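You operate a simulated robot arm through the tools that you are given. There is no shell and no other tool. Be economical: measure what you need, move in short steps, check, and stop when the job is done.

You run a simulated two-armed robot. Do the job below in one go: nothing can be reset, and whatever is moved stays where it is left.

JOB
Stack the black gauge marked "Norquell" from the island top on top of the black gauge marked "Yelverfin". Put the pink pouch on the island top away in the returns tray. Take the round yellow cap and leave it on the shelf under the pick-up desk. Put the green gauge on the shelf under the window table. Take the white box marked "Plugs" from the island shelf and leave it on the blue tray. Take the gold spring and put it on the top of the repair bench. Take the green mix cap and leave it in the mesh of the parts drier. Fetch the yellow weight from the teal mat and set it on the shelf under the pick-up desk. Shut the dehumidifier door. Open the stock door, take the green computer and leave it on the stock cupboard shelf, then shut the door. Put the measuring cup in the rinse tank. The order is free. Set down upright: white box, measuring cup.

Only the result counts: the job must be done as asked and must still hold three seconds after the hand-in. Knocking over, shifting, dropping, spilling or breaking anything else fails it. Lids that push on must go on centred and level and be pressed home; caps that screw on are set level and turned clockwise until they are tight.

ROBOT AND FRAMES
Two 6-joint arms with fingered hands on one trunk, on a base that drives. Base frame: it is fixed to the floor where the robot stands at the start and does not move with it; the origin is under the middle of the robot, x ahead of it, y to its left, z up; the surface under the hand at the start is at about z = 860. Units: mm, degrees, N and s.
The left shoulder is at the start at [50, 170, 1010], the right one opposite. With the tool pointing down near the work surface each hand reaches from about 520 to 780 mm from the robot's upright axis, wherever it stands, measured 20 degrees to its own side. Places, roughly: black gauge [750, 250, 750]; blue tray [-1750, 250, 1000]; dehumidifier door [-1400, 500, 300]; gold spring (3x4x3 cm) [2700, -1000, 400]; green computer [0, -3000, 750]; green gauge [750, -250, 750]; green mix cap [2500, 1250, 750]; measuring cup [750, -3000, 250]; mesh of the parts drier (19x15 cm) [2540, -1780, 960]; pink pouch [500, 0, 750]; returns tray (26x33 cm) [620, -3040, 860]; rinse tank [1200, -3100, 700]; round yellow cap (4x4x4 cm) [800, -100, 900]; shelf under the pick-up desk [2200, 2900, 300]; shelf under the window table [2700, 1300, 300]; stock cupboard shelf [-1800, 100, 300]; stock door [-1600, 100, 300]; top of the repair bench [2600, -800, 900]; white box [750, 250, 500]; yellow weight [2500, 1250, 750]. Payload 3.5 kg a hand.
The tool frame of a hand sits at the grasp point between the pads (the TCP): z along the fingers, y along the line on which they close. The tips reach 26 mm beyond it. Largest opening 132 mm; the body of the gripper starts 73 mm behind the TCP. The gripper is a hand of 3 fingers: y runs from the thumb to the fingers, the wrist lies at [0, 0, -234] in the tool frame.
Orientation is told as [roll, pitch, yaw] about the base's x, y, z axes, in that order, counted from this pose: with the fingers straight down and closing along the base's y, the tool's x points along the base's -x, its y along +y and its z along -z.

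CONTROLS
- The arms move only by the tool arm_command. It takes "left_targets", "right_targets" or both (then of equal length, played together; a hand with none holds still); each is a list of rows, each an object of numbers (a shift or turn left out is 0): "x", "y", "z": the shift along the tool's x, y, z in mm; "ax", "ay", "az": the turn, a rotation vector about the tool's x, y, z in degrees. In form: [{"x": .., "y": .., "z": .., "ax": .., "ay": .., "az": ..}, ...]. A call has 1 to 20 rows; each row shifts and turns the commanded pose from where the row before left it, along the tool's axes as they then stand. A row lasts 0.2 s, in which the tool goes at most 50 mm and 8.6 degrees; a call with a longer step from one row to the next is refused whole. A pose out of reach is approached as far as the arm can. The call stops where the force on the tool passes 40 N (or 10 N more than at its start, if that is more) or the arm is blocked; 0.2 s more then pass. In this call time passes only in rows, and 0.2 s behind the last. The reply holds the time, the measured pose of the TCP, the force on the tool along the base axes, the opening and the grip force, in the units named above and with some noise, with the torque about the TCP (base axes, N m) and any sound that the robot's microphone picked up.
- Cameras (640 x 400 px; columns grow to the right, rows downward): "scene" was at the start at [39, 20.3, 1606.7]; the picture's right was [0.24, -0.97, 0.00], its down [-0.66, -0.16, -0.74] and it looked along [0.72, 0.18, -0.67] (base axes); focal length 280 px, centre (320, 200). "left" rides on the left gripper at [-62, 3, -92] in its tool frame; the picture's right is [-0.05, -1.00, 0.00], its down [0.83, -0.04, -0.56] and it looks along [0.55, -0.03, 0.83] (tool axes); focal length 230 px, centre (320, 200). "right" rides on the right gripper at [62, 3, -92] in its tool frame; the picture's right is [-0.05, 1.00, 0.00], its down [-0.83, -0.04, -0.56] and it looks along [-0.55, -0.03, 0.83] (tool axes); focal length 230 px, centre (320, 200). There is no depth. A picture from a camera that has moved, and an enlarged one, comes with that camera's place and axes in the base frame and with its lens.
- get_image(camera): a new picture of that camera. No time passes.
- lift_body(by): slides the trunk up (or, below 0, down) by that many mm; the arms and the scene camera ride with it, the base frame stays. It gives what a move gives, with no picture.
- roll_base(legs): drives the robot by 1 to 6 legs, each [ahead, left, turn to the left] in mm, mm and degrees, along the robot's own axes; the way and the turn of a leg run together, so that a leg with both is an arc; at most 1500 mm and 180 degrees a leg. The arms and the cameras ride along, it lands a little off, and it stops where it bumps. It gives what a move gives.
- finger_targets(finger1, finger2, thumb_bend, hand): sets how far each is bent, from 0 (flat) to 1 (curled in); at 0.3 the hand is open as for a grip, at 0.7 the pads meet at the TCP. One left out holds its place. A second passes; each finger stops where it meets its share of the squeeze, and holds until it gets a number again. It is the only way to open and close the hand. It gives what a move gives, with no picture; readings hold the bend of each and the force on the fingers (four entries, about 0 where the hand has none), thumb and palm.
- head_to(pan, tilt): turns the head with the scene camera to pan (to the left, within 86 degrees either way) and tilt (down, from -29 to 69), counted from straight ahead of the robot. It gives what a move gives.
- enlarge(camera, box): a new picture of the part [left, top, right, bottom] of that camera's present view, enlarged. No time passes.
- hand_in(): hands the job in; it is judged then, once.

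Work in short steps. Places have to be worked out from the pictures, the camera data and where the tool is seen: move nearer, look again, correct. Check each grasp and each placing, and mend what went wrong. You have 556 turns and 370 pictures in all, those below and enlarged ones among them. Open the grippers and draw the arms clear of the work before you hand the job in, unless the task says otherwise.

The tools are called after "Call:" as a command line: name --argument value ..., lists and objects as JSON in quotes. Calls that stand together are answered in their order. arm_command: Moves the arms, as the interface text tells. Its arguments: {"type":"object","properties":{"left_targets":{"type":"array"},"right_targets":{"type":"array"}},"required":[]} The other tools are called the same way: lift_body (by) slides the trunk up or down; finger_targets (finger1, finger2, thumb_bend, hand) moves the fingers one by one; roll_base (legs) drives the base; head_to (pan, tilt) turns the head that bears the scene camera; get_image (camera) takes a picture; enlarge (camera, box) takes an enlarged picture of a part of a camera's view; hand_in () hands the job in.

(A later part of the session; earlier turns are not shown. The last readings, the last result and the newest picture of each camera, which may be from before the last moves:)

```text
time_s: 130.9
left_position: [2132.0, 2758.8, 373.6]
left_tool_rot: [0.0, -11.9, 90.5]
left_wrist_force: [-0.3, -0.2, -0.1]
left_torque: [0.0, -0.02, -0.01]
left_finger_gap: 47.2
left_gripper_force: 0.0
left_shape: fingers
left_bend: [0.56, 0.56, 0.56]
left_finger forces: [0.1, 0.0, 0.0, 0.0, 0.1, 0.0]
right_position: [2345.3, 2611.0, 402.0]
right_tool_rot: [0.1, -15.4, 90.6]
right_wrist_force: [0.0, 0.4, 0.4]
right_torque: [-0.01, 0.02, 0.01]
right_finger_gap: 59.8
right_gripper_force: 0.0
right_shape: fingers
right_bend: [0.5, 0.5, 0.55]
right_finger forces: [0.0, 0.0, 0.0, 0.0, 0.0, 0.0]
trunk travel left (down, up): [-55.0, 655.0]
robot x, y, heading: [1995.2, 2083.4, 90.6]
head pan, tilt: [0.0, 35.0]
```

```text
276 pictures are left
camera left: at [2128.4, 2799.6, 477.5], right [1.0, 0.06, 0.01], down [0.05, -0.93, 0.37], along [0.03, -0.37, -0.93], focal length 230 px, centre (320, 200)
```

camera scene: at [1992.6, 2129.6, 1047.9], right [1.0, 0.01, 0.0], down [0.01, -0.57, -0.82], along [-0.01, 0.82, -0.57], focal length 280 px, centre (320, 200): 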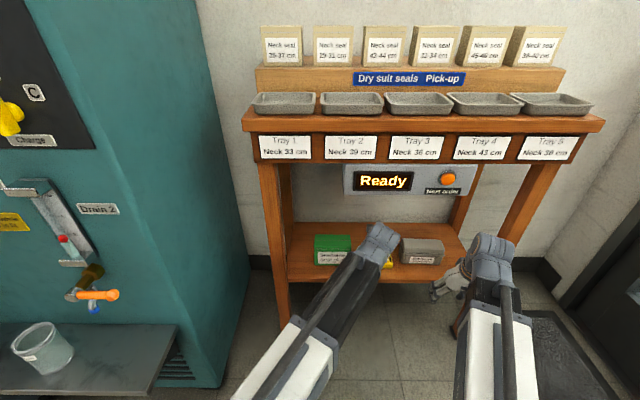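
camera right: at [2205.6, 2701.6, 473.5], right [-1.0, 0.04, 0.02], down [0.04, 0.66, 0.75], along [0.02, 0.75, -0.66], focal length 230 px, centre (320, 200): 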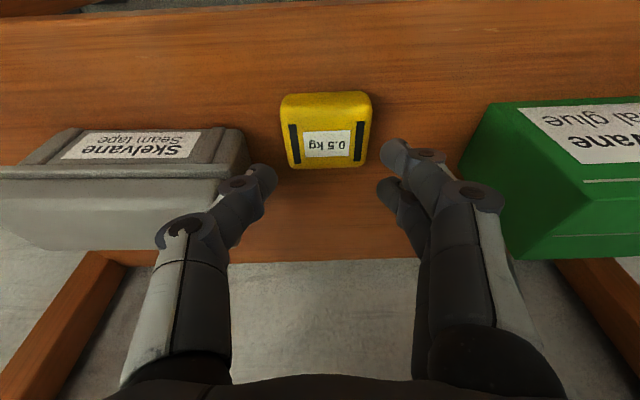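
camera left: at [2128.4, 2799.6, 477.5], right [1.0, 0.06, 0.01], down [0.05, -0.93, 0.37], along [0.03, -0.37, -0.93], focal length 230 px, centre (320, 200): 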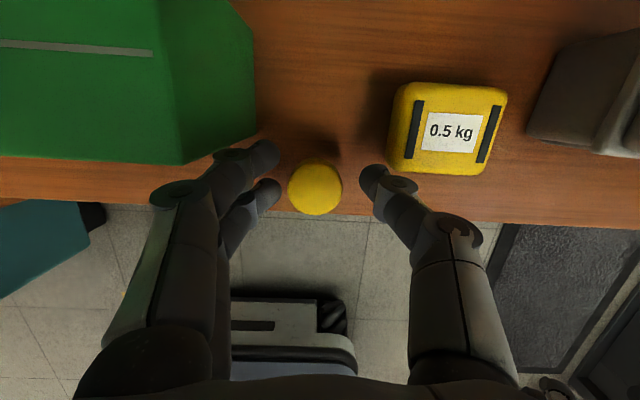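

Cap stands upright. Back the hand straight out horizontally (cap passes between thumb and fingers).

Call:
arm_command --left_targets '[{"x": 29.3, "z": -6.2}, {"x": 29.3, "z": -6.2}, {"x": 39, "z": -8.3}]'

Call:
get_image --camera "left"

Call:
get_image --camera "scene"

```text
time_s: 131.8
left_position: [2134.0, 2659.1, 375.6]
left_tool_rot: [0.0, -12.0, 90.6]
left_wrist_force: [0.4, 1.1, -0.3]
left_torque: [-0.02, 0.0, 0.01]
left_finger_gap: 47.2
left_gripper_force: 0.0
left_shape: fingers
left_bend: [0.56, 0.56, 0.56]
left_finger forces: [0.1, 0.0, 0.1, 0.0, 0.2, 0.0]
right_position: [2345.4, 2611.4, 401.4]
right_tool_rot: [0.2, -15.3, 90.6]
right_wrist_force: [0.5, -0.2, 0.3]
right_torque: [-0.03, -0.03, -0.01]
right_finger_gap: 59.8
right_gripper_force: 0.0
right_shape: fingers
right_bend: [0.5, 0.5, 0.55]
right_finger forces: [0.1, 0.0, 0.0, 0.0, 0.0, 0.0]
trunk travel left (down, up): [-55.0, 655.0]
robot x, y, heading: [1993.7, 2083.8, 90.6]
head pan, tilt: [0.0, 35.0]
```

```text
275 pictures are left
camera left: at [2129.3, 2698.7, 478.8], right [1.0, 0.06, 0.01], down [0.05, -0.93, 0.37], along [0.03, -0.37, -0.93], focal length 230 px, centre (320, 200)
```

left: 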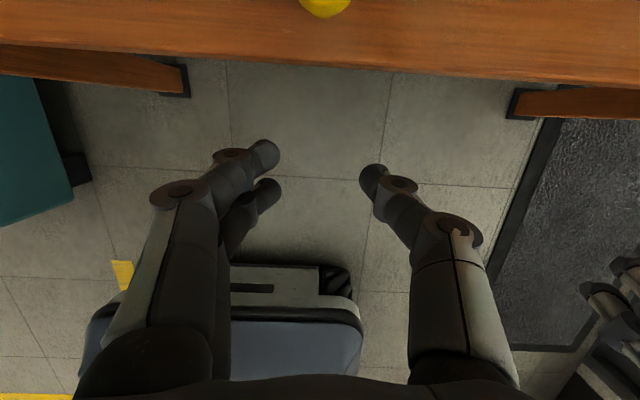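

```text
274 pictures are left
camera scene: at [1992.6, 2129.7, 1047.9], right [1.0, 0.01, 0.0], down [0.01, -0.57, -0.82], along [-0.01, 0.82, -0.57], focal length 280 px, centre (320, 200)
```

scene: 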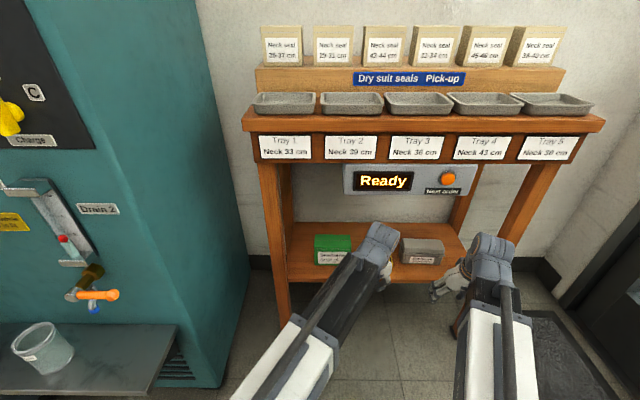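

Back away, verify the shelf, then restore tools upright.

Call:
roll_base --legs '[[-250, 0, 0]]'

Call:
arm_command --left_targets '[{"ay": 6}, {"ay": 6}, {"y": 40}, {"y": 40}]' --right_targets '[{"ay": 7.6}, {"ay": 7.6}, {"y": 40}, {"y": 40}]'

Call:
enlarge --camera "scene" --box '[260, 130, 480, 290]'

```text
time_s: 133.6
left_position: [2133.9, 2406.2, 376.2]
left_tool_rot: [0.0, -12.0, 90.7]
left_wrist_force: [-0.9, 0.3, 0.3]
left_torque: [-0.02, -0.01, -0.04]
left_finger_gap: 47.2
left_gripper_force: 0.0
left_shape: fingers
left_bend: [0.56, 0.56, 0.56]
left_finger forces: [0.1, 0.0, 0.0, 0.0, 0.1, 0.0]
right_position: [2346.7, 2359.0, 401.6]
right_tool_rot: [0.3, -15.3, 90.7]
right_wrist_force: [-0.1, 0.1, 0.1]
right_torque: [-0.01, 0.0, -0.01]
right_finger_gap: 59.6
right_gripper_force: 0.1
right_shape: fingers
right_bend: [0.5, 0.5, 0.55]
right_finger forces: [0.0, 0.0, 0.0, 0.0, 0.0, 0.0]
trunk travel left (down, up): [-55.0, 655.0]
robot x, y, heading: [1999.0, 1831.9, 90.6]
head pan, tilt: [0.0, 35.0]
```

```text
time_s: 134.6
left_position: [2055.6, 2403.0, 377.1]
left_tool_rot: [0.0, 0.0, 90.7]
left_wrist_force: [-0.1, -1.3, -0.8]
left_torque: [0.02, 0.0, 0.02]
left_finger_gap: 47.2
left_gripper_force: 0.1
left_shape: fingers
left_bend: [0.56, 0.56, 0.56]
left_finger forces: [0.0, 0.0, 0.0, 0.0, 0.0, 0.0]
right_position: [2264.6, 2358.1, 402.4]
right_tool_rot: [0.1, -0.1, 90.7]
right_wrist_force: [0.4, 0.8, 0.3]
right_torque: [0.01, -0.02, 0.03]
right_finger_gap: 59.8
right_gripper_force: 0.0
right_shape: fingers
right_bend: [0.5, 0.5, 0.55]
right_finger forces: [0.0, 0.0, 0.0, 0.0, 0.0, 0.0]
trunk travel left (down, up): [-55.0, 655.0]
robot x, y, heading: [1998.8, 1827.3, 90.9]
head pan, tilt: [0.0, 35.0]
```

```text
2.50 times, centred on (370, 210) of scene
camera zoom: at [1995.7, 1876.5, 1047.9], right [1.0, 0.01, 0.0], down [0.01, -0.57, -0.82], along [-0.01, 0.82, -0.57], focal length 701 px, centre (195, 175)
```

zoom: 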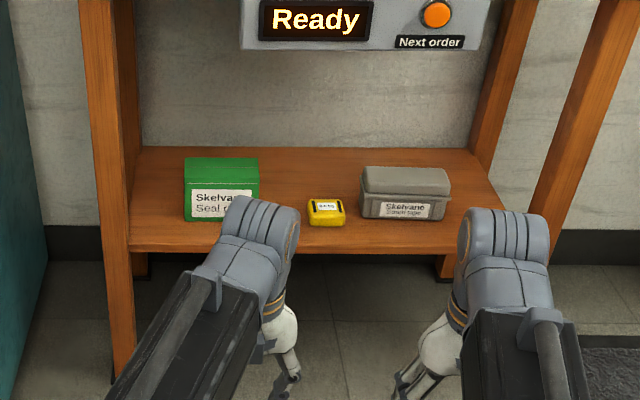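

Raise the trunk and check the cap.

Call:
lift_body --by 400

Call:
lift_body --by 160

Call:
get_image --camera "right"

Call:
enlarge --camera "scene" --box '[280, 180, 460, 300]'

```text
time_s: 138.4
left_position: [2054.4, 2404.7, 776.8]
left_tool_rot: [0.0, 0.0, 90.7]
left_wrist_force: [0.6, 0.7, -0.5]
left_torque: [-0.01, 0.01, 0.03]
left_finger_gap: 47.9
left_gripper_force: 0.0
left_shape: fingers
left_bend: [0.56, 0.56, 0.56]
left_finger forces: [0.0, 0.0, 0.0, 0.0, 0.1, 0.0]
right_position: [2266.1, 2359.1, 802.6]
right_tool_rot: [0.0, -0.1, 90.8]
right_wrist_force: [0.6, -0.1, 0.2]
right_torque: [0.02, -0.03, -0.02]
right_finger_gap: 60.1
right_gripper_force: 0.1
right_shape: fingers
right_bend: [0.5, 0.5, 0.55]
right_finger forces: [0.0, 0.0, 0.0, 0.0, 0.0, 0.0]
trunk travel left (down, up): [-455.0, 255.0]
robot x, y, heading: [1998.4, 1825.9, 90.6]
head pan, tilt: [0.0, 35.0]
```

```text
time_s: 140.2
left_position: [2054.1, 2403.6, 937.9]
left_tool_rot: [0.0, 0.0, 90.7]
left_wrist_force: [0.4, -0.4, 0.4]
left_torque: [-0.06, 0.02, 0.0]
left_finger_gap: 47.2
left_gripper_force: 0.2
left_shape: fingers
left_bend: [0.56, 0.56, 0.56]
left_finger forces: [0.0, 0.1, 0.0, 0.0, 0.0, 0.1]
right_position: [2264.3, 2358.0, 962.1]
right_tool_rot: [0.0, -0.1, 90.9]
right_wrist_force: [0.2, -0.3, -0.2]
right_torque: [-0.01, 0.02, 0.02]
right_finger_gap: 59.6
right_gripper_force: 0.1
right_shape: fingers
right_bend: [0.5, 0.5, 0.55]
right_finger forces: [0.0, 0.0, 0.0, 0.0, 0.1, 0.0]
trunk travel left (down, up): [-615.0, 95.0]
robot x, y, heading: [1996.2, 1832.2, 90.9]
head pan, tilt: [0.0, 35.0]
```

```text
272 pictures are left
camera right: at [2263.4, 2297.7, 1054.8], right [-1.0, 0.04, 0.0], down [0.03, 0.83, 0.56], along [0.02, 0.56, -0.83], focal length 230 px, centre (320, 200)
```

right: 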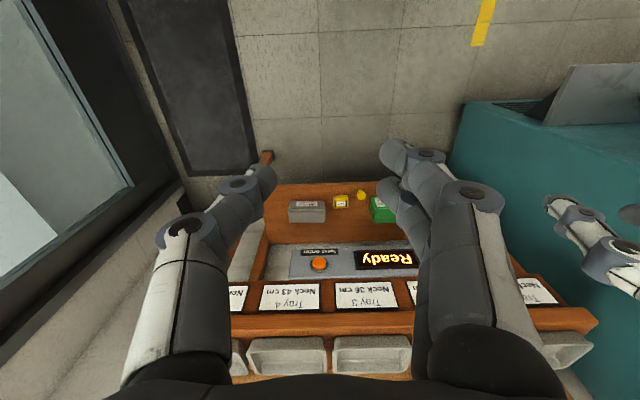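

```text
3.33 times, centred on (370, 240) of scene
camera zoom: at [1995.5, 1876.6, 1607.8], right [1.0, 0.01, 0.0], down [0.01, -0.57, -0.82], along [-0.01, 0.82, -0.57], focal length 935 px, centre (153, 67)
```

zoom: 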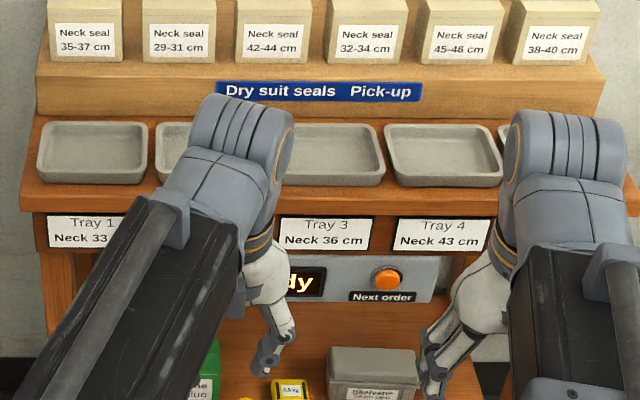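

Both items are on the shelf. Go back to the window table for the mix cap.

Call:
arm_command --left_targets '[{"z": -45}, {"z": -45}, {"z": -20}]' --right_targets '[{"z": -45}, {"z": -45}, {"z": 0}]'

Call:
roll_base --legs '[[-540, 0, 0], [0, 380, 0], [0, 0, -90]]'

Call:
head_to --pan -8 --tilt 42

Call:
get_image --camera "scene"

```text
time_s: 141.0
left_position: [2055.1, 2403.5, 1047.3]
left_tool_rot: [0.0, 0.0, 90.7]
left_wrist_force: [0.8, -0.1, -0.2]
left_torque: [-0.01, 0.02, -0.02]
left_finger_gap: 47.6
left_gripper_force: 0.1
left_shape: fingers
left_bend: [0.56, 0.56, 0.56]
left_finger forces: [0.0, 0.0, 0.0, 0.0, 0.1, 0.0]
right_position: [2266.2, 2356.7, 1053.9]
right_tool_rot: [0.1, -0.2, 90.8]
right_wrist_force: [0.5, -0.1, -0.5]
right_torque: [-0.02, -0.03, -0.01]
right_finger_gap: 59.7
right_gripper_force: 0.1
right_shape: fingers
right_bend: [0.5, 0.5, 0.55]
right_finger forces: [0.0, 0.0, 0.1, 0.0, 0.0, 0.0]
trunk travel left (down, up): [-615.0, 95.0]
robot x, y, heading: [1999.1, 1829.3, 90.8]
head pan, tilt: [0.0, 35.0]
```

```text
time_s: 150.0
left_position: [2202.0, 1215.6, 1046.2]
left_tool_rot: [0.0, 0.0, -1.4]
left_wrist_force: [0.2, 0.2, -0.3]
left_torque: [0.02, 0.03, -0.02]
left_finger_gap: 47.5
left_gripper_force: 0.2
left_shape: fingers
left_bend: [0.56, 0.56, 0.56]
left_finger forces: [0.0, 0.0, 0.1, 0.0, 0.0, 0.0]
right_position: [2149.9, 1006.7, 1053.1]
right_tool_rot: [0.1, 0.0, -1.1]
right_wrist_force: [-0.2, 0.1, -0.4]
right_torque: [0.0, 0.01, 0.0]
right_finger_gap: 59.6
right_gripper_force: 0.0
right_shape: fingers
right_bend: [0.5, 0.5, 0.55]
right_finger forces: [0.0, 0.0, 0.0, 0.0, 0.0, 0.1]
trunk travel left (down, up): [-615.0, 95.0]
robot x, y, heading: [1634.6, 1292.1, -1.4]
head pan, tilt: [0.0, 35.0]
```

```text
time_s: 150.7
left_position: [2203.8, 1215.0, 1046.5]
left_tool_rot: [0.0, -0.1, -1.4]
left_wrist_force: [-0.1, 0.6, -0.9]
left_torque: [0.0, 0.02, 0.0]
left_finger_gap: 47.5
left_gripper_force: 0.0
left_shape: fingers
left_bend: [0.56, 0.56, 0.56]
left_finger forces: [0.0, 0.0, 0.0, 0.1, 0.1, 0.1]
right_position: [2149.6, 1006.7, 1052.4]
right_tool_rot: [0.1, -0.2, -1.3]
right_wrist_force: [0.4, 0.2, 0.1]
right_torque: [0.02, -0.02, -0.03]
right_finger_gap: 59.9
right_gripper_force: 0.0
right_shape: fingers
right_bend: [0.5, 0.5, 0.55]
right_finger forces: [0.0, 0.0, 0.1, 0.0, 0.1, 0.0]
trunk travel left (down, up): [-615.0, 95.0]
robot x, y, heading: [1629.3, 1291.8, -1.2]
head pan, tilt: [-8.0, 42.0]
```

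```text
270 pictures are left
camera scene: at [1671.2, 1281.1, 1597.4], right [-0.16, -0.99, 0.0], down [-0.66, 0.11, -0.74], along [0.73, -0.12, -0.67], focal length 280 px, centre (320, 200)
```

scene: 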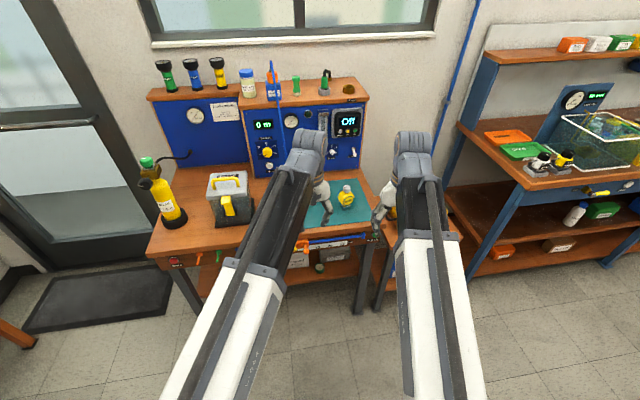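

Use the right hand for the mix cap at ≈[2566,1144]; shift left hand aside and drive 240 ahead.

Call:
arm_command --left_targets '[{"y": 45}, {"y": 45}, {"y": 45}]' --right_targets '[{"y": 45}, {"y": 45}, {"y": 45}]'

Call:
roll_base --legs '[[240, 0, 1]]'

Call:
get_image --camera "right"

```text
time_s: 151.5
left_position: [2205.2, 1348.9, 1047.6]
left_tool_rot: [0.1, 0.1, -1.4]
left_wrist_force: [0.5, 0.6, -0.4]
left_torque: [0.03, 0.01, -0.03]
left_finger_gap: 47.4
left_gripper_force: 0.0
left_shape: fingers
left_bend: [0.56, 0.56, 0.56]
left_finger forces: [0.0, 0.0, 0.0, 0.0, 0.0, 0.0]
right_position: [2152.7, 1144.0, 1054.5]
right_tool_rot: [0.1, -0.1, -1.5]
right_wrist_force: [-0.4, 0.5, -0.6]
right_torque: [0.02, -0.01, -0.02]
right_finger_gap: 59.7
right_gripper_force: 0.0
right_shape: fingers
right_bend: [0.5, 0.5, 0.55]
right_finger forces: [0.1, 0.1, 0.0, 0.0, 0.1, 0.1]
trunk travel left (down, up): [-615.0, 95.0]
robot x, y, heading: [1629.3, 1292.4, -1.3]
head pan, tilt: [-8.0, 42.0]
```

```text
time_s: 153.3
left_position: [2446.5, 1354.0, 1047.4]
left_tool_rot: [0.0, 0.0, -0.6]
left_wrist_force: [0.5, 0.8, -0.3]
left_torque: [0.01, 0.0, -0.01]
left_finger_gap: 47.4
left_gripper_force: 0.0
left_shape: fingers
left_bend: [0.56, 0.56, 0.56]
left_finger forces: [0.0, 0.1, 0.1, 0.0, 0.0, 0.0]
right_position: [2397.3, 1146.1, 1052.7]
right_tool_rot: [0.1, -0.1, -0.5]
right_wrist_force: [-0.1, 0.6, 0.1]
right_torque: [-0.01, -0.01, -0.01]
right_finger_gap: 59.8
right_gripper_force: 0.1
right_shape: fingers
right_bend: [0.5, 0.5, 0.55]
right_finger forces: [0.0, 0.0, 0.0, 0.0, 0.0, 0.0]
trunk travel left (down, up): [-615.0, 95.0]
robot x, y, heading: [1868.3, 1289.1, -0.4]
head pan, tilt: [-8.0, 42.0]
```

```text
269 pictures are left
camera right: at [2335.1, 1150.2, 1145.6], right [0.06, 1.0, 0.0], down [0.83, -0.05, 0.56], along [0.56, -0.03, -0.83], focal length 230 px, centre (320, 200)
```

right: 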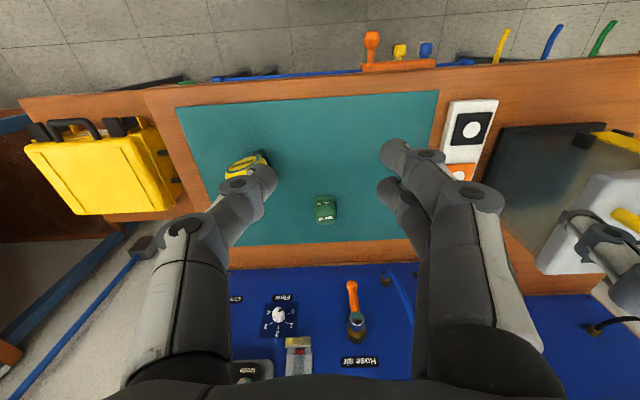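

Call:
arm_command --right_targets '[{"x": -48}, {"x": -48}, {"x": -40, "z": 25}, {"x": -20, "z": 40}, {"z": 45}]'

Call:
get_image --camera "right"

```text
time_s: 154.5
left_position: [2446.1, 1353.2, 1047.8]
left_tool_rot: [0.1, -0.1, -0.5]
left_wrist_force: [0.9, -0.3, 0.6]
left_torque: [-0.03, 0.01, -0.01]
left_finger_gap: 47.6
left_gripper_force: 0.0
left_shape: fingers
left_bend: [0.56, 0.56, 0.56]
left_finger forces: [0.0, 0.0, 0.0, 0.1, 0.1, 0.1]
right_position: [2556.2, 1144.7, 944.0]
right_tool_rot: [0.1, -0.2, -0.5]
right_wrist_force: [0.4, -0.1, -0.3]
right_torque: [0.02, -0.01, -0.03]
right_finger_gap: 59.5
right_gripper_force: 0.1
right_shape: fingers
right_bend: [0.5, 0.5, 0.55]
right_finger forces: [0.0, 0.1, 0.1, 0.0, 0.0, 0.0]
trunk travel left (down, up): [-615.0, 95.0]
robot x, y, heading: [1872.6, 1289.3, -0.8]
head pan, tilt: [-8.0, 42.0]
```

```text
268 pictures are left
camera right: at [2494.5, 1148.2, 1036.5], right [0.06, 1.0, 0.0], down [0.83, -0.05, 0.56], along [0.56, -0.03, -0.83], focal length 230 px, centre (320, 200)
```

right: 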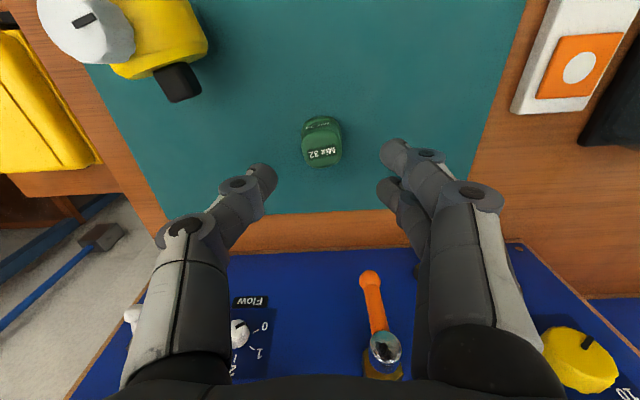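

Cap ≈ [2566,1147]. Descend to TCP z ≈ 842.

Call:
arm_command --right_targets '[{"x": -9, "y": 2, "z": 40}, {"z": 35}]'

Call:
get_image --camera "right"

```text
time_s: 155.1
left_position: [2446.2, 1354.0, 1048.2]
left_tool_rot: [0.0, -0.1, -0.5]
left_wrist_force: [0.0, 0.5, 0.6]
left_torque: [0.02, 0.0, 0.02]
left_finger_gap: 47.3
left_gripper_force: 0.0
left_shape: fingers
left_bend: [0.56, 0.56, 0.56]
left_finger forces: [0.1, 0.0, 0.1, 0.0, 0.0, 0.1]
right_position: [2564.0, 1147.9, 868.5]
right_tool_rot: [0.1, -0.1, -0.5]
right_wrist_force: [-0.1, -0.3, -0.4]
right_torque: [0.01, 0.0, -0.03]
right_finger_gap: 59.7
right_gripper_force: 0.1
right_shape: fingers
right_bend: [0.5, 0.5, 0.55]
right_finger forces: [0.1, 0.0, 0.1, 0.0, 0.0, 0.0]
trunk travel left (down, up): [-615.0, 95.0]
robot x, y, heading: [1870.8, 1288.1, -0.7]
head pan, tilt: [-8.0, 42.0]
```

```text
267 pictures are left
camera right: at [2502.4, 1150.1, 960.7], right [0.06, 1.0, 0.0], down [0.83, -0.05, 0.56], along [0.56, -0.03, -0.83], focal length 230 px, centre (320, 200)
```

right: 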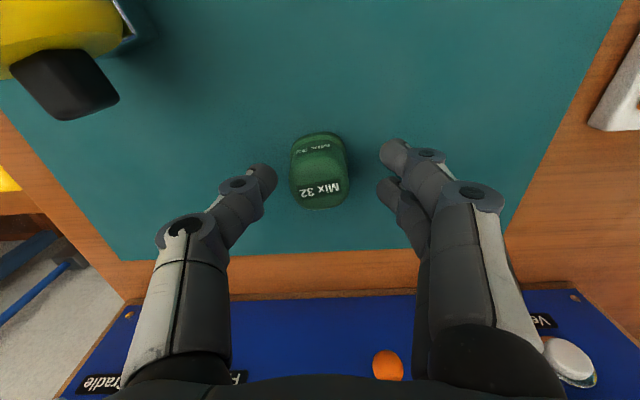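

Call:
arm_command --right_targets '[{"x": -2, "y": -1, "z": 26}]'

Call:
finger_targets --hand "right" --finger1 0.75 --finger2 0.75 --thumb_bend 0.75

Call:
get_image --camera "right"

```text
time_s: 155.5
left_position: [2445.3, 1352.5, 1048.2]
left_tool_rot: [0.0, 0.0, -0.4]
left_wrist_force: [-0.3, -0.5, 1.0]
left_torque: [0.01, -0.03, -0.04]
left_finger_gap: 46.9
left_gripper_force: 0.2
left_shape: fingers
left_bend: [0.56, 0.56, 0.56]
left_finger forces: [0.0, 0.1, 0.0, 0.0, 0.0, 0.0]
right_position: [2563.8, 1146.6, 841.2]
right_tool_rot: [0.1, 0.0, -0.5]
right_wrist_force: [0.2, 0.3, -0.7]
right_torque: [0.04, 0.0, 0.0]
right_finger_gap: 60.0
right_gripper_force: 0.0
right_shape: fingers
right_bend: [0.5, 0.5, 0.55]
right_finger forces: [0.0, 0.0, 0.0, 0.0, 0.1, 0.0]
trunk travel left (down, up): [-615.0, 95.0]
robot x, y, heading: [1871.9, 1289.0, -0.7]
head pan, tilt: [-8.0, 42.0]
```

```text
time_s: 156.5
left_position: [2445.7, 1353.7, 1048.1]
left_tool_rot: [0.0, 0.0, -0.5]
left_wrist_force: [-0.8, -0.1, 0.1]
left_torque: [-0.03, 0.03, 0.01]
left_finger_gap: 47.5
left_gripper_force: 0.1
left_shape: fingers
left_bend: [0.56, 0.56, 0.56]
left_finger forces: [0.0, 0.1, 0.0, 0.0, 0.0, 0.0]
right_position: [2564.2, 1146.1, 844.3]
right_tool_rot: [0.0, -0.2, -0.4]
right_wrist_force: [-0.4, 0.1, 0.4]
right_torque: [0.0, 0.04, -0.05]
right_finger_gap: 36.9
right_gripper_force: 20.0
right_shape: fingers
right_bend: [0.59, 0.57, 0.65]
right_finger forces: [10.0, 10.0, 0.1, 0.1, 20.1, 0.0]
trunk travel left (down, up): [-615.0, 95.0]
robot x, y, heading: [1871.4, 1289.3, -0.5]
head pan, tilt: [-8.0, 42.0]
```

```text
266 pictures are left
camera right: at [2502.9, 1149.7, 935.2], right [0.06, 1.0, 0.0], down [0.83, -0.05, 0.56], along [0.56, -0.03, -0.83], focal length 230 px, centre (320, 200)
```

right: 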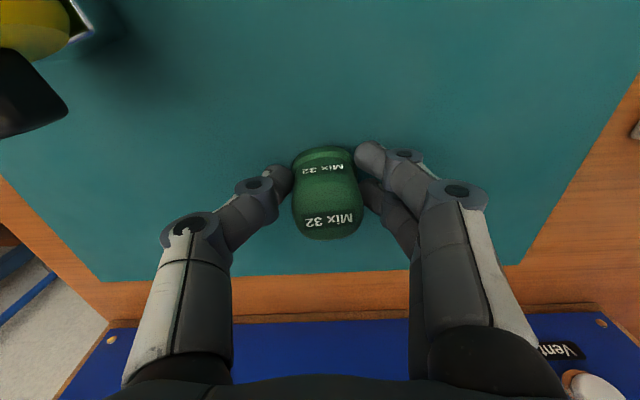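

Gripped (20 N). Lift, retract, back off and look toward the repair bench.

Call:
arm_command --right_targets '[{"z": -30}, {"z": -45}, {"z": -45}, {"z": -45}, {"x": 40, "z": -30}, {"x": 45}, {"x": 45}]'

Call:
roll_base --legs '[[-370, 0, 0], [0, -1300, 0]]'

Call:
head_to --pan -25 --tilt 30

Call:
get_image --camera "scene"

Call:
get_image --camera "right"

```text
time_s: 158.1
left_position: [2445.5, 1353.5, 1048.0]
left_tool_rot: [-0.1, 0.0, -0.5]
left_wrist_force: [0.2, 0.6, 0.4]
left_torque: [0.01, 0.0, -0.01]
left_finger_gap: 47.0
left_gripper_force: 0.0
left_shape: fingers
left_bend: [0.56, 0.56, 0.56]
left_finger forces: [0.0, 0.1, 0.0, 0.1, 0.0, 0.0]
right_position: [2429.8, 1148.2, 1037.4]
right_tool_rot: [0.1, -0.2, -0.5]
right_wrist_force: [-0.1, -0.4, -0.6]
right_torque: [-0.04, 0.02, 0.02]
right_finger_gap: 36.3
right_gripper_force: 20.5
right_shape: fingers
right_bend: [0.59, 0.57, 0.65]
right_finger forces: [10.1, 10.1, 0.0, 0.0, 20.1, 0.1]
trunk travel left (down, up): [-615.0, 95.0]
robot x, y, heading: [1870.5, 1292.0, -0.4]
head pan, tilt: [-8.0, 42.0]
```

```text
time_s: 166.6
left_position: [2066.4, 46.9, 1047.2]
left_tool_rot: [-0.1, 0.1, -0.1]
left_wrist_force: [0.4, 0.4, 0.3]
left_torque: [0.06, 0.0, -0.05]
left_finger_gap: 47.3
left_gripper_force: 0.1
left_shape: fingers
left_bend: [0.56, 0.56, 0.56]
left_finger forces: [0.0, 0.0, 0.0, 0.0, 0.0, 0.0]
right_position: [2052.3, -158.6, 1038.1]
right_tool_rot: [0.2, -0.1, -0.2]
right_wrist_force: [0.7, 0.5, 0.4]
right_torque: [0.0, 0.04, -0.01]
right_finger_gap: 36.5
right_gripper_force: 20.6
right_shape: fingers
right_bend: [0.59, 0.57, 0.65]
right_finger forces: [10.1, 10.1, 0.0, 0.0, 20.1, 0.0]
trunk travel left (down, up): [-615.0, 95.0]
robot x, y, heading: [1494.5, -19.8, -0.1]
head pan, tilt: [-8.0, 42.0]
```

```text
time_s: 167.4
left_position: [2066.1, 47.1, 1047.9]
left_tool_rot: [-0.1, 0.0, -0.2]
left_wrist_force: [-0.1, 0.1, -1.1]
left_torque: [-0.03, -0.03, 0.01]
left_finger_gap: 47.4
left_gripper_force: 0.1
left_shape: fingers
left_bend: [0.56, 0.56, 0.56]
left_finger forces: [0.0, 0.0, 0.0, 0.1, 0.0, 0.0]
right_position: [2052.1, -160.0, 1037.5]
right_tool_rot: [0.2, -0.2, -0.4]
right_wrist_force: [0.6, 0.4, -0.8]
right_torque: [-0.01, -0.01, 0.02]
right_finger_gap: 36.8
right_gripper_force: 20.8
right_shape: fingers
right_bend: [0.59, 0.57, 0.65]
right_finger forces: [10.1, 10.0, 0.1, 0.0, 20.1, 0.0]
trunk travel left (down, up): [-615.0, 95.0]
robot x, y, heading: [1492.3, -20.6, -0.1]
head pan, tilt: [-25.0, 30.0]
```

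```text
265 pictures are left
camera scene: at [1532.2, -57.5, 1615.6], right [-0.43, -0.91, 0.0], down [-0.45, 0.21, -0.87], along [0.78, -0.37, -0.5], focal length 280 px, centre (320, 200)
```

scene: 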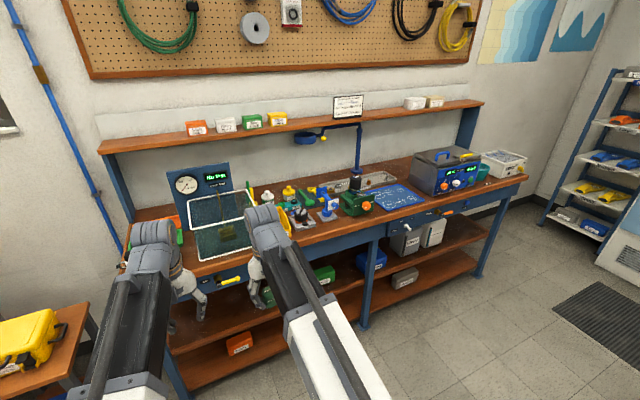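

```text
264 pictures are left
camera right: at [1989.8, -155.8, 1130.1], right [0.06, 1.0, 0.0], down [0.83, -0.05, 0.56], along [0.56, -0.03, -0.83], focal length 230 px, centre (320, 200)
```

right: 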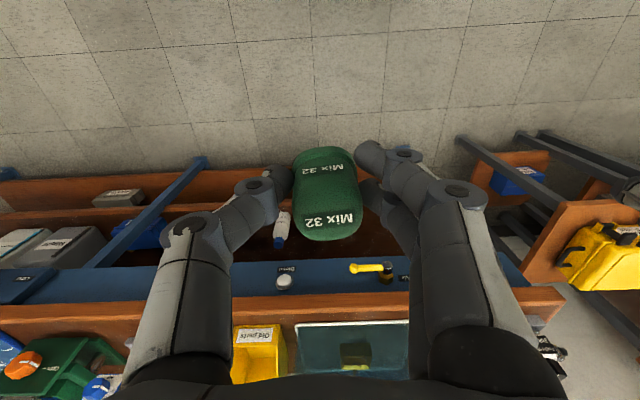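

Call:
enlarge --camera "scene" --box '[380, 110, 560, 230]'

Call:
enlarge --camera "scene" --box '[280, 190, 500, 330]'

Call:
enlarge --camera "scene" --box '[230, 150, 430, 280]'

```text
3.33 times, centred on (470, 170) of scene
camera zoom: at [1532.2, -57.5, 1615.6], right [-0.43, -0.91, 0.0], down [-0.45, 0.21, -0.87], along [0.78, -0.37, -0.5], focal length 935 px, centre (-180, 300)
```

zoom: 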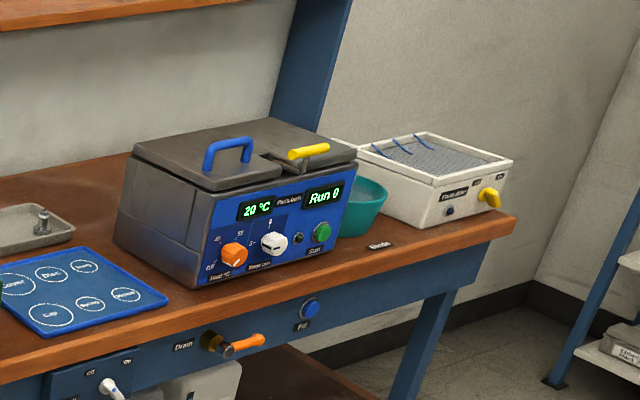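

```text
2.86 times, centred on (390, 260) of scene
camera zoom: at [1532.2, -57.5, 1615.6], right [-0.43, -0.91, 0.0], down [-0.45, 0.21, -0.87], along [0.78, -0.37, -0.5], focal length 801 px, centre (120, 29)
```

zoom: 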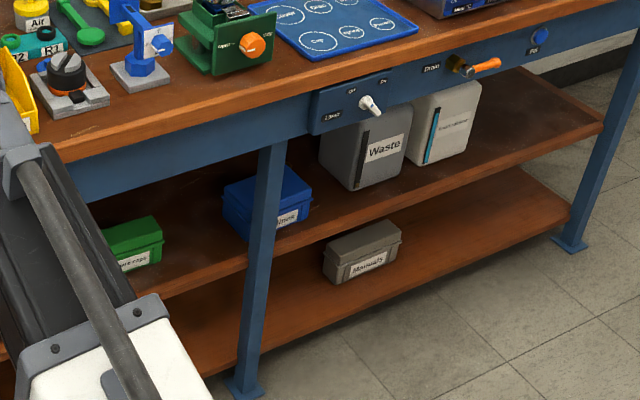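

```text
3.08 times, centred on (330, 215) of scene
camera zoom: at [1532.2, -57.5, 1615.6], right [-0.43, -0.91, 0.0], down [-0.45, 0.21, -0.87], along [0.78, -0.37, -0.5], focal length 863 px, centre (289, 154)
```

zoom: 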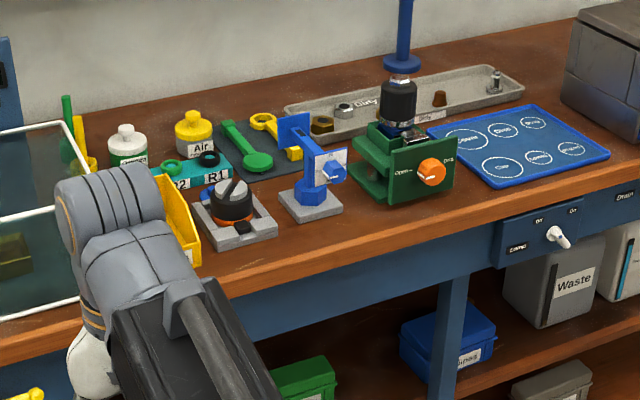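

The parts drier's mesh is at the bench's right end ≈[2553,-1849]. Check the lane to the right first.

Call:
head_to --pan -80 --tilt 30

Call:
get_image --camera "scene"

```text
time_s: 168.7
left_position: [2065.3, 46.4, 1047.5]
left_tool_rot: [-0.1, 0.0, -0.2]
left_wrist_force: [-0.8, -0.3, 0.6]
left_torque: [0.01, -0.01, -0.03]
left_finger_gap: 47.3
left_gripper_force: 0.0
left_shape: fingers
left_bend: [0.56, 0.56, 0.56]
left_finger forces: [0.0, 0.1, 0.0, 0.1, 0.1, 0.0]
right_position: [2051.8, -159.5, 1038.3]
right_tool_rot: [0.2, -0.1, -0.1]
right_wrist_force: [-0.1, 0.4, -0.4]
right_torque: [-0.04, 0.03, 0.01]
right_finger_gap: 36.7
right_gripper_force: 20.1
right_shape: fingers
right_bend: [0.59, 0.57, 0.65]
right_finger forces: [10.1, 10.1, 0.0, 0.1, 20.1, 0.1]
trunk travel left (down, up): [-615.0, 95.0]
robot x, y, heading: [1494.5, -22.9, -0.3]
head pan, tilt: [-80.0, 30.0]
```

```text
260 pictures are left
camera scene: at [1465.8, -108.2, 1615.7], right [-0.99, -0.17, 0.0], down [-0.09, 0.49, -0.87], along [0.15, -0.85, -0.5], focal length 280 px, centre (320, 200)
```

scene: 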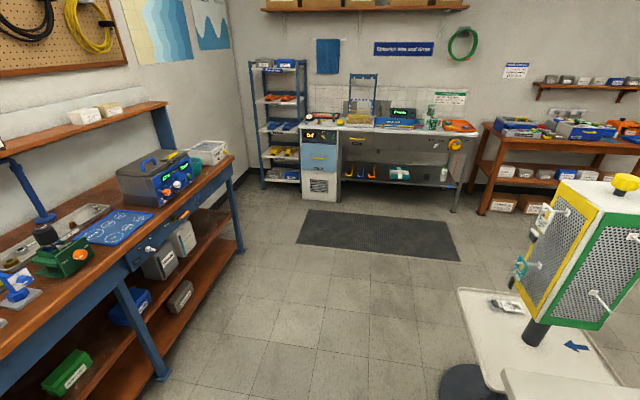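

Lane is clear. Strafe right to y≈-1650.

Call:
roll_base --legs '[[0, -1500, 0], [150, -130, 0]]'

Call:
head_to --pan -12 --tilt 40

Call:
get_image --camera "scene"

Call:
get_image --camera "right"

```text
time_s: 177.2
left_position: [2199.7, -1564.7, 1046.8]
left_tool_rot: [0.1, 0.0, -0.8]
left_wrist_force: [-0.4, -0.1, -0.1]
left_torque: [0.02, 0.03, 0.0]
left_finger_gap: 47.4
left_gripper_force: 0.0
left_shape: fingers
left_bend: [0.56, 0.56, 0.56]
left_finger forces: [0.0, 0.0, 0.0, 0.0, 0.1, 0.0]
right_position: [2183.1, -1772.0, 1036.4]
right_tool_rot: [0.3, -0.2, -0.8]
right_wrist_force: [0.1, 0.0, 0.4]
right_torque: [-0.01, 0.01, -0.03]
right_finger_gap: 36.9
right_gripper_force: 20.7
right_shape: fingers
right_bend: [0.59, 0.57, 0.65]
right_finger forces: [10.1, 10.1, 0.0, 0.0, 20.2, 0.0]
trunk travel left (down, up): [-615.0, 95.0]
robot x, y, heading: [1624.8, -1624.1, -0.9]
head pan, tilt: [-80.0, 30.0]
```

```text
time_s: 178.5
left_position: [2199.5, -1564.4, 1048.4]
left_tool_rot: [0.0, 0.1, -0.9]
left_wrist_force: [-0.3, 0.5, 0.3]
left_torque: [-0.02, 0.0, -0.01]
left_finger_gap: 47.3
left_gripper_force: 0.0
left_shape: fingers
left_bend: [0.56, 0.56, 0.56]
left_finger forces: [0.0, 0.0, 0.1, 0.1, 0.1, 0.1]
right_position: [2183.4, -1770.4, 1036.6]
right_tool_rot: [0.0, -0.1, -0.8]
right_wrist_force: [1.2, 0.5, 0.1]
right_torque: [0.03, 0.01, 0.0]
right_finger_gap: 36.4
right_gripper_force: 19.7
right_shape: fingers
right_bend: [0.59, 0.57, 0.65]
right_finger forces: [10.1, 9.9, 0.0, 0.0, 20.0, 0.0]
trunk travel left (down, up): [-615.0, 95.0]
robot x, y, heading: [1629.1, -1627.1, -0.8]
head pan, tilt: [-12.0, 40.0]
```

```text
259 pictures are left
camera scene: at [1665.8, -1643.8, 1600.3], right [-0.22, -0.98, 0.0], down [-0.63, 0.14, -0.77], along [0.75, -0.17, -0.64], focal length 280 px, centre (320, 200)
```

scene: 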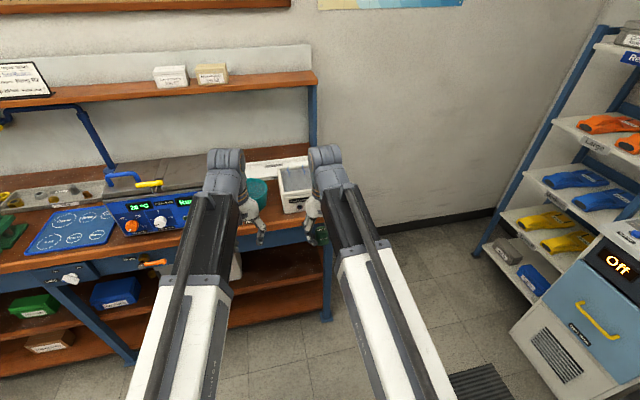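

```text
258 pictures are left
camera right: at [2120.9, -1766.9, 1130.1], right [0.07, 1.0, 0.0], down [0.83, -0.06, 0.56], along [0.56, -0.03, -0.83], focal length 230 px, centre (320, 200)
```

right: 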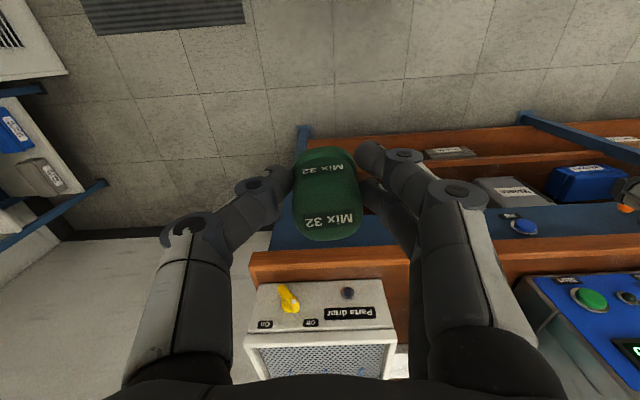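

Drier mesh ≈ y −1900…−1681, front x≈2465. Raise the left hand well clear of the cleaner and the right a bit, then drive ahead.

Call:
arm_command --left_targets '[{"z": -45}, {"z": -45}, {"z": -45}, {"z": -45}, {"y": 40}]' --right_targets '[{"z": -30}, {"z": 0}, {"z": 0}, {"z": 0}, {"z": 0}]'

Call:
roll_base --legs '[[230, 0, 0.8]]'

Call:
get_image --camera "right"

Call:
get_image --camera "scene"

```text
time_s: 179.7
left_position: [2231.0, -1532.7, 1164.8]
left_tool_rot: [-0.1, -0.5, -0.9]
left_wrist_force: [0.3, -0.4, -0.7]
left_torque: [0.0, -0.08, -0.01]
left_finger_gap: 47.4
left_gripper_force: 0.1
left_shape: fingers
left_bend: [0.56, 0.56, 0.56]
left_finger forces: [0.0, 0.0, 0.1, 0.0, 0.1, 0.0]
left hand out of reach, approached as far as the arm can: row 3, 4, 5
right_position: [2182.3, -1771.6, 1068.5]
right_tool_rot: [0.1, -0.1, -0.8]
right_wrist_force: [0.2, -0.5, -0.3]
right_torque: [-0.02, -0.03, -0.01]
right_finger_gap: 36.7
right_gripper_force: 20.6
right_shape: fingers
right_bend: [0.59, 0.57, 0.65]
right_finger forces: [10.2, 10.1, 0.1, 0.1, 20.1, 0.0]
trunk travel left (down, up): [-615.0, 95.0]
robot x, y, heading: [1623.4, -1626.6, -0.6]
head pan, tilt: [-12.0, 40.0]
```

```text
time_s: 181.5
left_position: [2460.5, -1526.1, 1162.4]
left_tool_rot: [0.0, -0.3, 0.0]
left_wrist_force: [0.3, -1.0, 0.6]
left_torque: [0.03, 0.01, 0.02]
left_finger_gap: 47.2
left_gripper_force: 0.0
left_shape: fingers
left_bend: [0.56, 0.56, 0.56]
left_finger forces: [0.0, 0.1, 0.0, 0.0, 0.0, 0.1]
right_position: [2413.5, -1765.6, 1067.5]
right_tool_rot: [0.1, -0.1, 0.0]
right_wrist_force: [-0.2, -0.4, -0.4]
right_torque: [-0.02, 0.03, 0.0]
right_finger_gap: 36.5
right_gripper_force: 20.2
right_shape: fingers
right_bend: [0.59, 0.57, 0.65]
right_finger forces: [10.0, 10.1, 0.0, 0.1, 20.0, 0.1]
trunk travel left (down, up): [-615.0, 95.0]
robot x, y, heading: [1852.8, -1625.5, 0.0]
head pan, tilt: [-12.0, 40.0]
```

```text
257 pictures are left
camera right: at [2351.8, -1762.5, 1159.8], right [0.05, 1.0, 0.0], down [0.83, -0.04, 0.56], along [0.56, -0.03, -0.83], focal length 230 px, centre (320, 200)
```

right: 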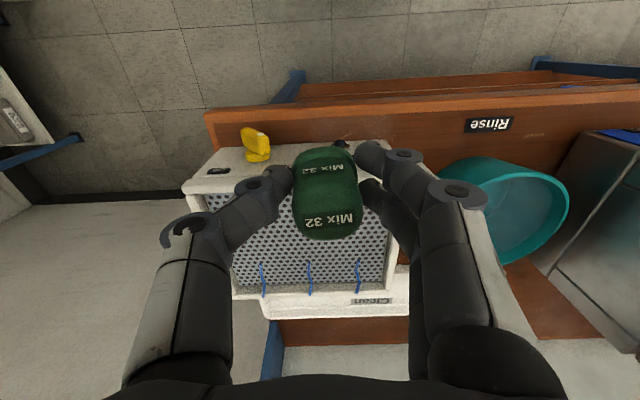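

```text
256 pictures are left
camera scene: at [1896.6, -1644.6, 1600.2], right [-0.21, -0.98, 0.0], down [-0.63, 0.13, -0.77], along [0.75, -0.16, -0.64], focal length 280 px, centre (320, 200)
```

scene: 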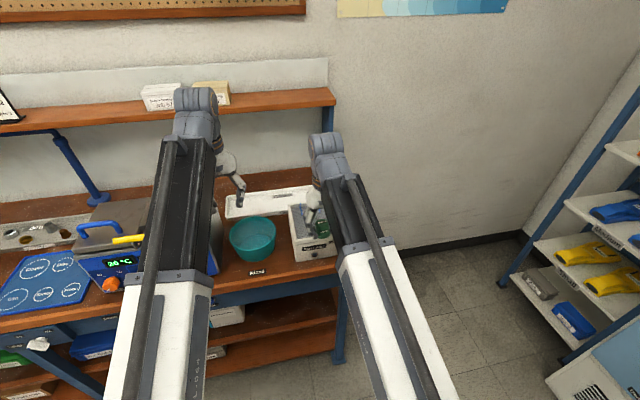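

Mesh centre ≈ [2546,-1796]. Move over it and lower.

Call:
arm_command --right_targets '[{"x": -45, "y": -10}, {"x": -45, "y": -10}, {"x": -32, "y": -8}, {"z": 30}]'

Call:
get_image --camera "right"

Call:
enlarge --camera "scene" --box '[220, 130, 420, 290]'

```text
time_s: 182.5
left_position: [2460.6, -1525.4, 1163.8]
left_tool_rot: [-0.1, -0.4, 0.0]
left_wrist_force: [-1.3, -0.3, -0.2]
left_torque: [0.0, 0.0, -0.01]
left_finger_gap: 47.6
left_gripper_force: 0.0
left_shape: fingers
left_bend: [0.56, 0.56, 0.56]
left_finger forces: [0.0, 0.1, 0.0, 0.1, 0.0, 0.0]
right_position: [2535.1, -1793.5, 1036.1]
right_tool_rot: [0.1, -0.1, 0.0]
right_wrist_force: [-0.7, 0.1, -1.0]
right_torque: [-0.01, 0.04, -0.02]
right_finger_gap: 36.7
right_gripper_force: 19.9
right_shape: fingers
right_bend: [0.59, 0.57, 0.65]
right_finger forces: [10.1, 9.9, 0.0, 0.0, 19.9, 0.0]
trunk travel left (down, up): [-615.0, 95.0]
robot x, y, heading: [1852.6, -1625.1, -0.0]
head pan, tilt: [-12.0, 40.0]
```

```text
255 pictures are left
camera right: at [2473.0, -1790.0, 1128.6], right [0.05, 1.0, 0.0], down [0.83, -0.04, 0.56], along [0.56, -0.03, -0.83], focal length 230 px, centre (320, 200)
```

right: 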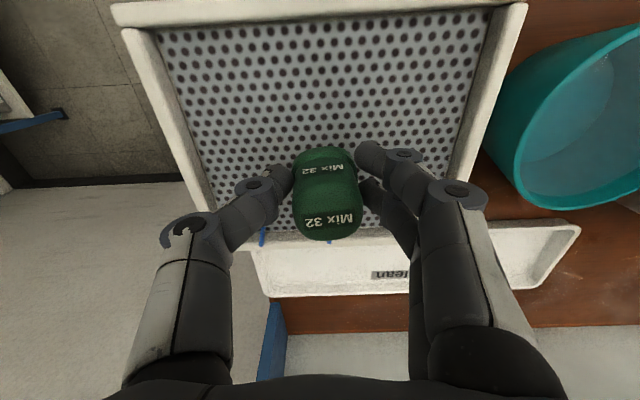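

```text
2.50 times, centred on (320, 210) of scene
camera zoom: at [1895.7, -1644.7, 1600.3], right [-0.21, -0.98, 0.0], down [-0.63, 0.13, -0.77], along [0.75, -0.16, -0.64], focal length 701 px, centre (320, 175)
```

zoom: 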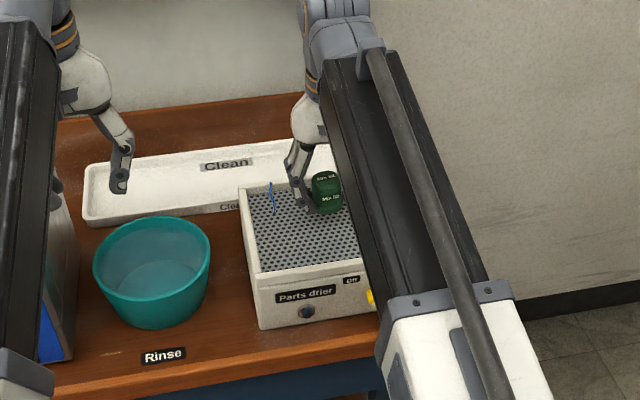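

Centred over the mesh. Lower to contact.

Call:
arm_command --right_targets '[{"z": 25}]'

Call:
arm_command --right_targets '[{"z": 5}]'

Call:
arm_command --right_targets '[{"z": 5}]'

Call:
arm_command --right_targets '[{"z": 4}]'

```text
time_s: 182.9
left_position: [2459.4, -1524.1, 1164.6]
left_tool_rot: [0.0, -0.5, 0.0]
left_wrist_force: [0.2, -0.6, -0.4]
left_torque: [-0.02, -0.01, -0.03]
left_finger_gap: 47.5
left_gripper_force: 0.0
left_shape: fingers
left_bend: [0.56, 0.56, 0.56]
left_finger forces: [0.1, 0.0, 0.0, 0.0, 0.0, 0.0]
right_position: [2532.8, -1792.6, 1010.9]
right_tool_rot: [0.1, -0.2, -0.1]
right_wrist_force: [-0.2, 0.5, -1.1]
right_torque: [0.0, 0.01, 0.01]
right_finger_gap: 36.7
right_gripper_force: 19.8
right_shape: fingers
right_bend: [0.59, 0.57, 0.65]
right_finger forces: [10.1, 10.0, 0.0, 0.0, 20.0, 0.1]
trunk travel left (down, up): [-615.0, 95.0]
robot x, y, heading: [1856.2, -1627.9, 0.1]
head pan, tilt: [-12.0, 40.0]
```

```text
time_s: 183.3
left_position: [2460.9, -1526.2, 1164.7]
left_tool_rot: [-0.1, -0.5, 0.0]
left_wrist_force: [0.5, 0.0, 0.5]
left_torque: [-0.01, 0.0, 0.0]
left_finger_gap: 47.5
left_gripper_force: 0.0
left_shape: fingers
left_bend: [0.56, 0.56, 0.56]
left_finger forces: [0.0, 0.1, 0.0, 0.0, 0.0, 0.0]
right_position: [2533.6, -1792.8, 1007.1]
right_tool_rot: [0.1, -0.1, 0.0]
right_wrist_force: [-0.1, 0.6, -1.1]
right_torque: [-0.02, 0.0, -0.03]
right_finger_gap: 36.7
right_gripper_force: 19.8
right_shape: fingers
right_bend: [0.59, 0.57, 0.65]
right_finger forces: [10.1, 10.0, 0.0, 0.1, 20.1, 0.0]
trunk travel left (down, up): [-615.0, 95.0]
robot x, y, heading: [1853.6, -1625.9, 0.0]
head pan, tilt: [-12.0, 40.0]
```

```text
time_s: 183.7
left_position: [2457.8, -1526.0, 1164.7]
left_tool_rot: [-0.1, -0.5, 0.0]
left_wrist_force: [0.4, 1.0, -0.3]
left_torque: [0.0, 0.0, 0.02]
left_finger_gap: 47.5
left_gripper_force: 0.1
left_shape: fingers
left_bend: [0.56, 0.56, 0.56]
left_finger forces: [0.0, 0.0, 0.0, 0.0, 0.1, 0.0]
right_position: [2533.0, -1791.8, 1003.5]
right_tool_rot: [0.1, -0.3, 0.0]
right_wrist_force: [0.8, 1.7, 16.0]
right_torque: [0.22, -0.05, 0.02]
right_finger_gap: 36.3
right_gripper_force: 23.0
right_shape: fingers
right_bend: [0.6, 0.59, 0.65]
right_finger forces: [11.5, 12.0, 0.0, 0.0, 21.9, 0.0]
trunk travel left (down, up): [-615.0, 95.0]
robot x, y, heading: [1857.3, -1629.3, -0.3]
head pan, tilt: [-12.0, 40.0]
```

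```text
time_s: 184.1
left_position: [2457.8, -1524.4, 1164.8]
left_tool_rot: [-0.1, -0.6, 0.0]
left_wrist_force: [0.1, -0.1, -0.3]
left_torque: [0.02, 0.0, -0.01]
left_finger_gap: 47.3
left_gripper_force: 0.0
left_shape: fingers
left_bend: [0.56, 0.56, 0.56]
left_finger forces: [0.0, 0.0, 0.1, 0.0, 0.1, 0.1]
right_position: [2533.6, -1792.7, 1002.2]
right_tool_rot: [0.1, -0.5, 0.1]
right_wrist_force: [2.5, 2.4, 34.7]
right_torque: [0.24, -0.04, 0.01]
right_finger_gap: 36.5
right_gripper_force: 25.4
right_shape: fingers
right_bend: [0.61, 0.6, 0.67]
right_finger forces: [13.5, 13.3, 0.1, 0.1, 24.8, 0.0]
trunk travel left (down, up): [-615.0, 95.0]
robot x, y, heading: [1857.1, -1625.9, -0.3]
head pan, tilt: [-12.0, 40.0]
```

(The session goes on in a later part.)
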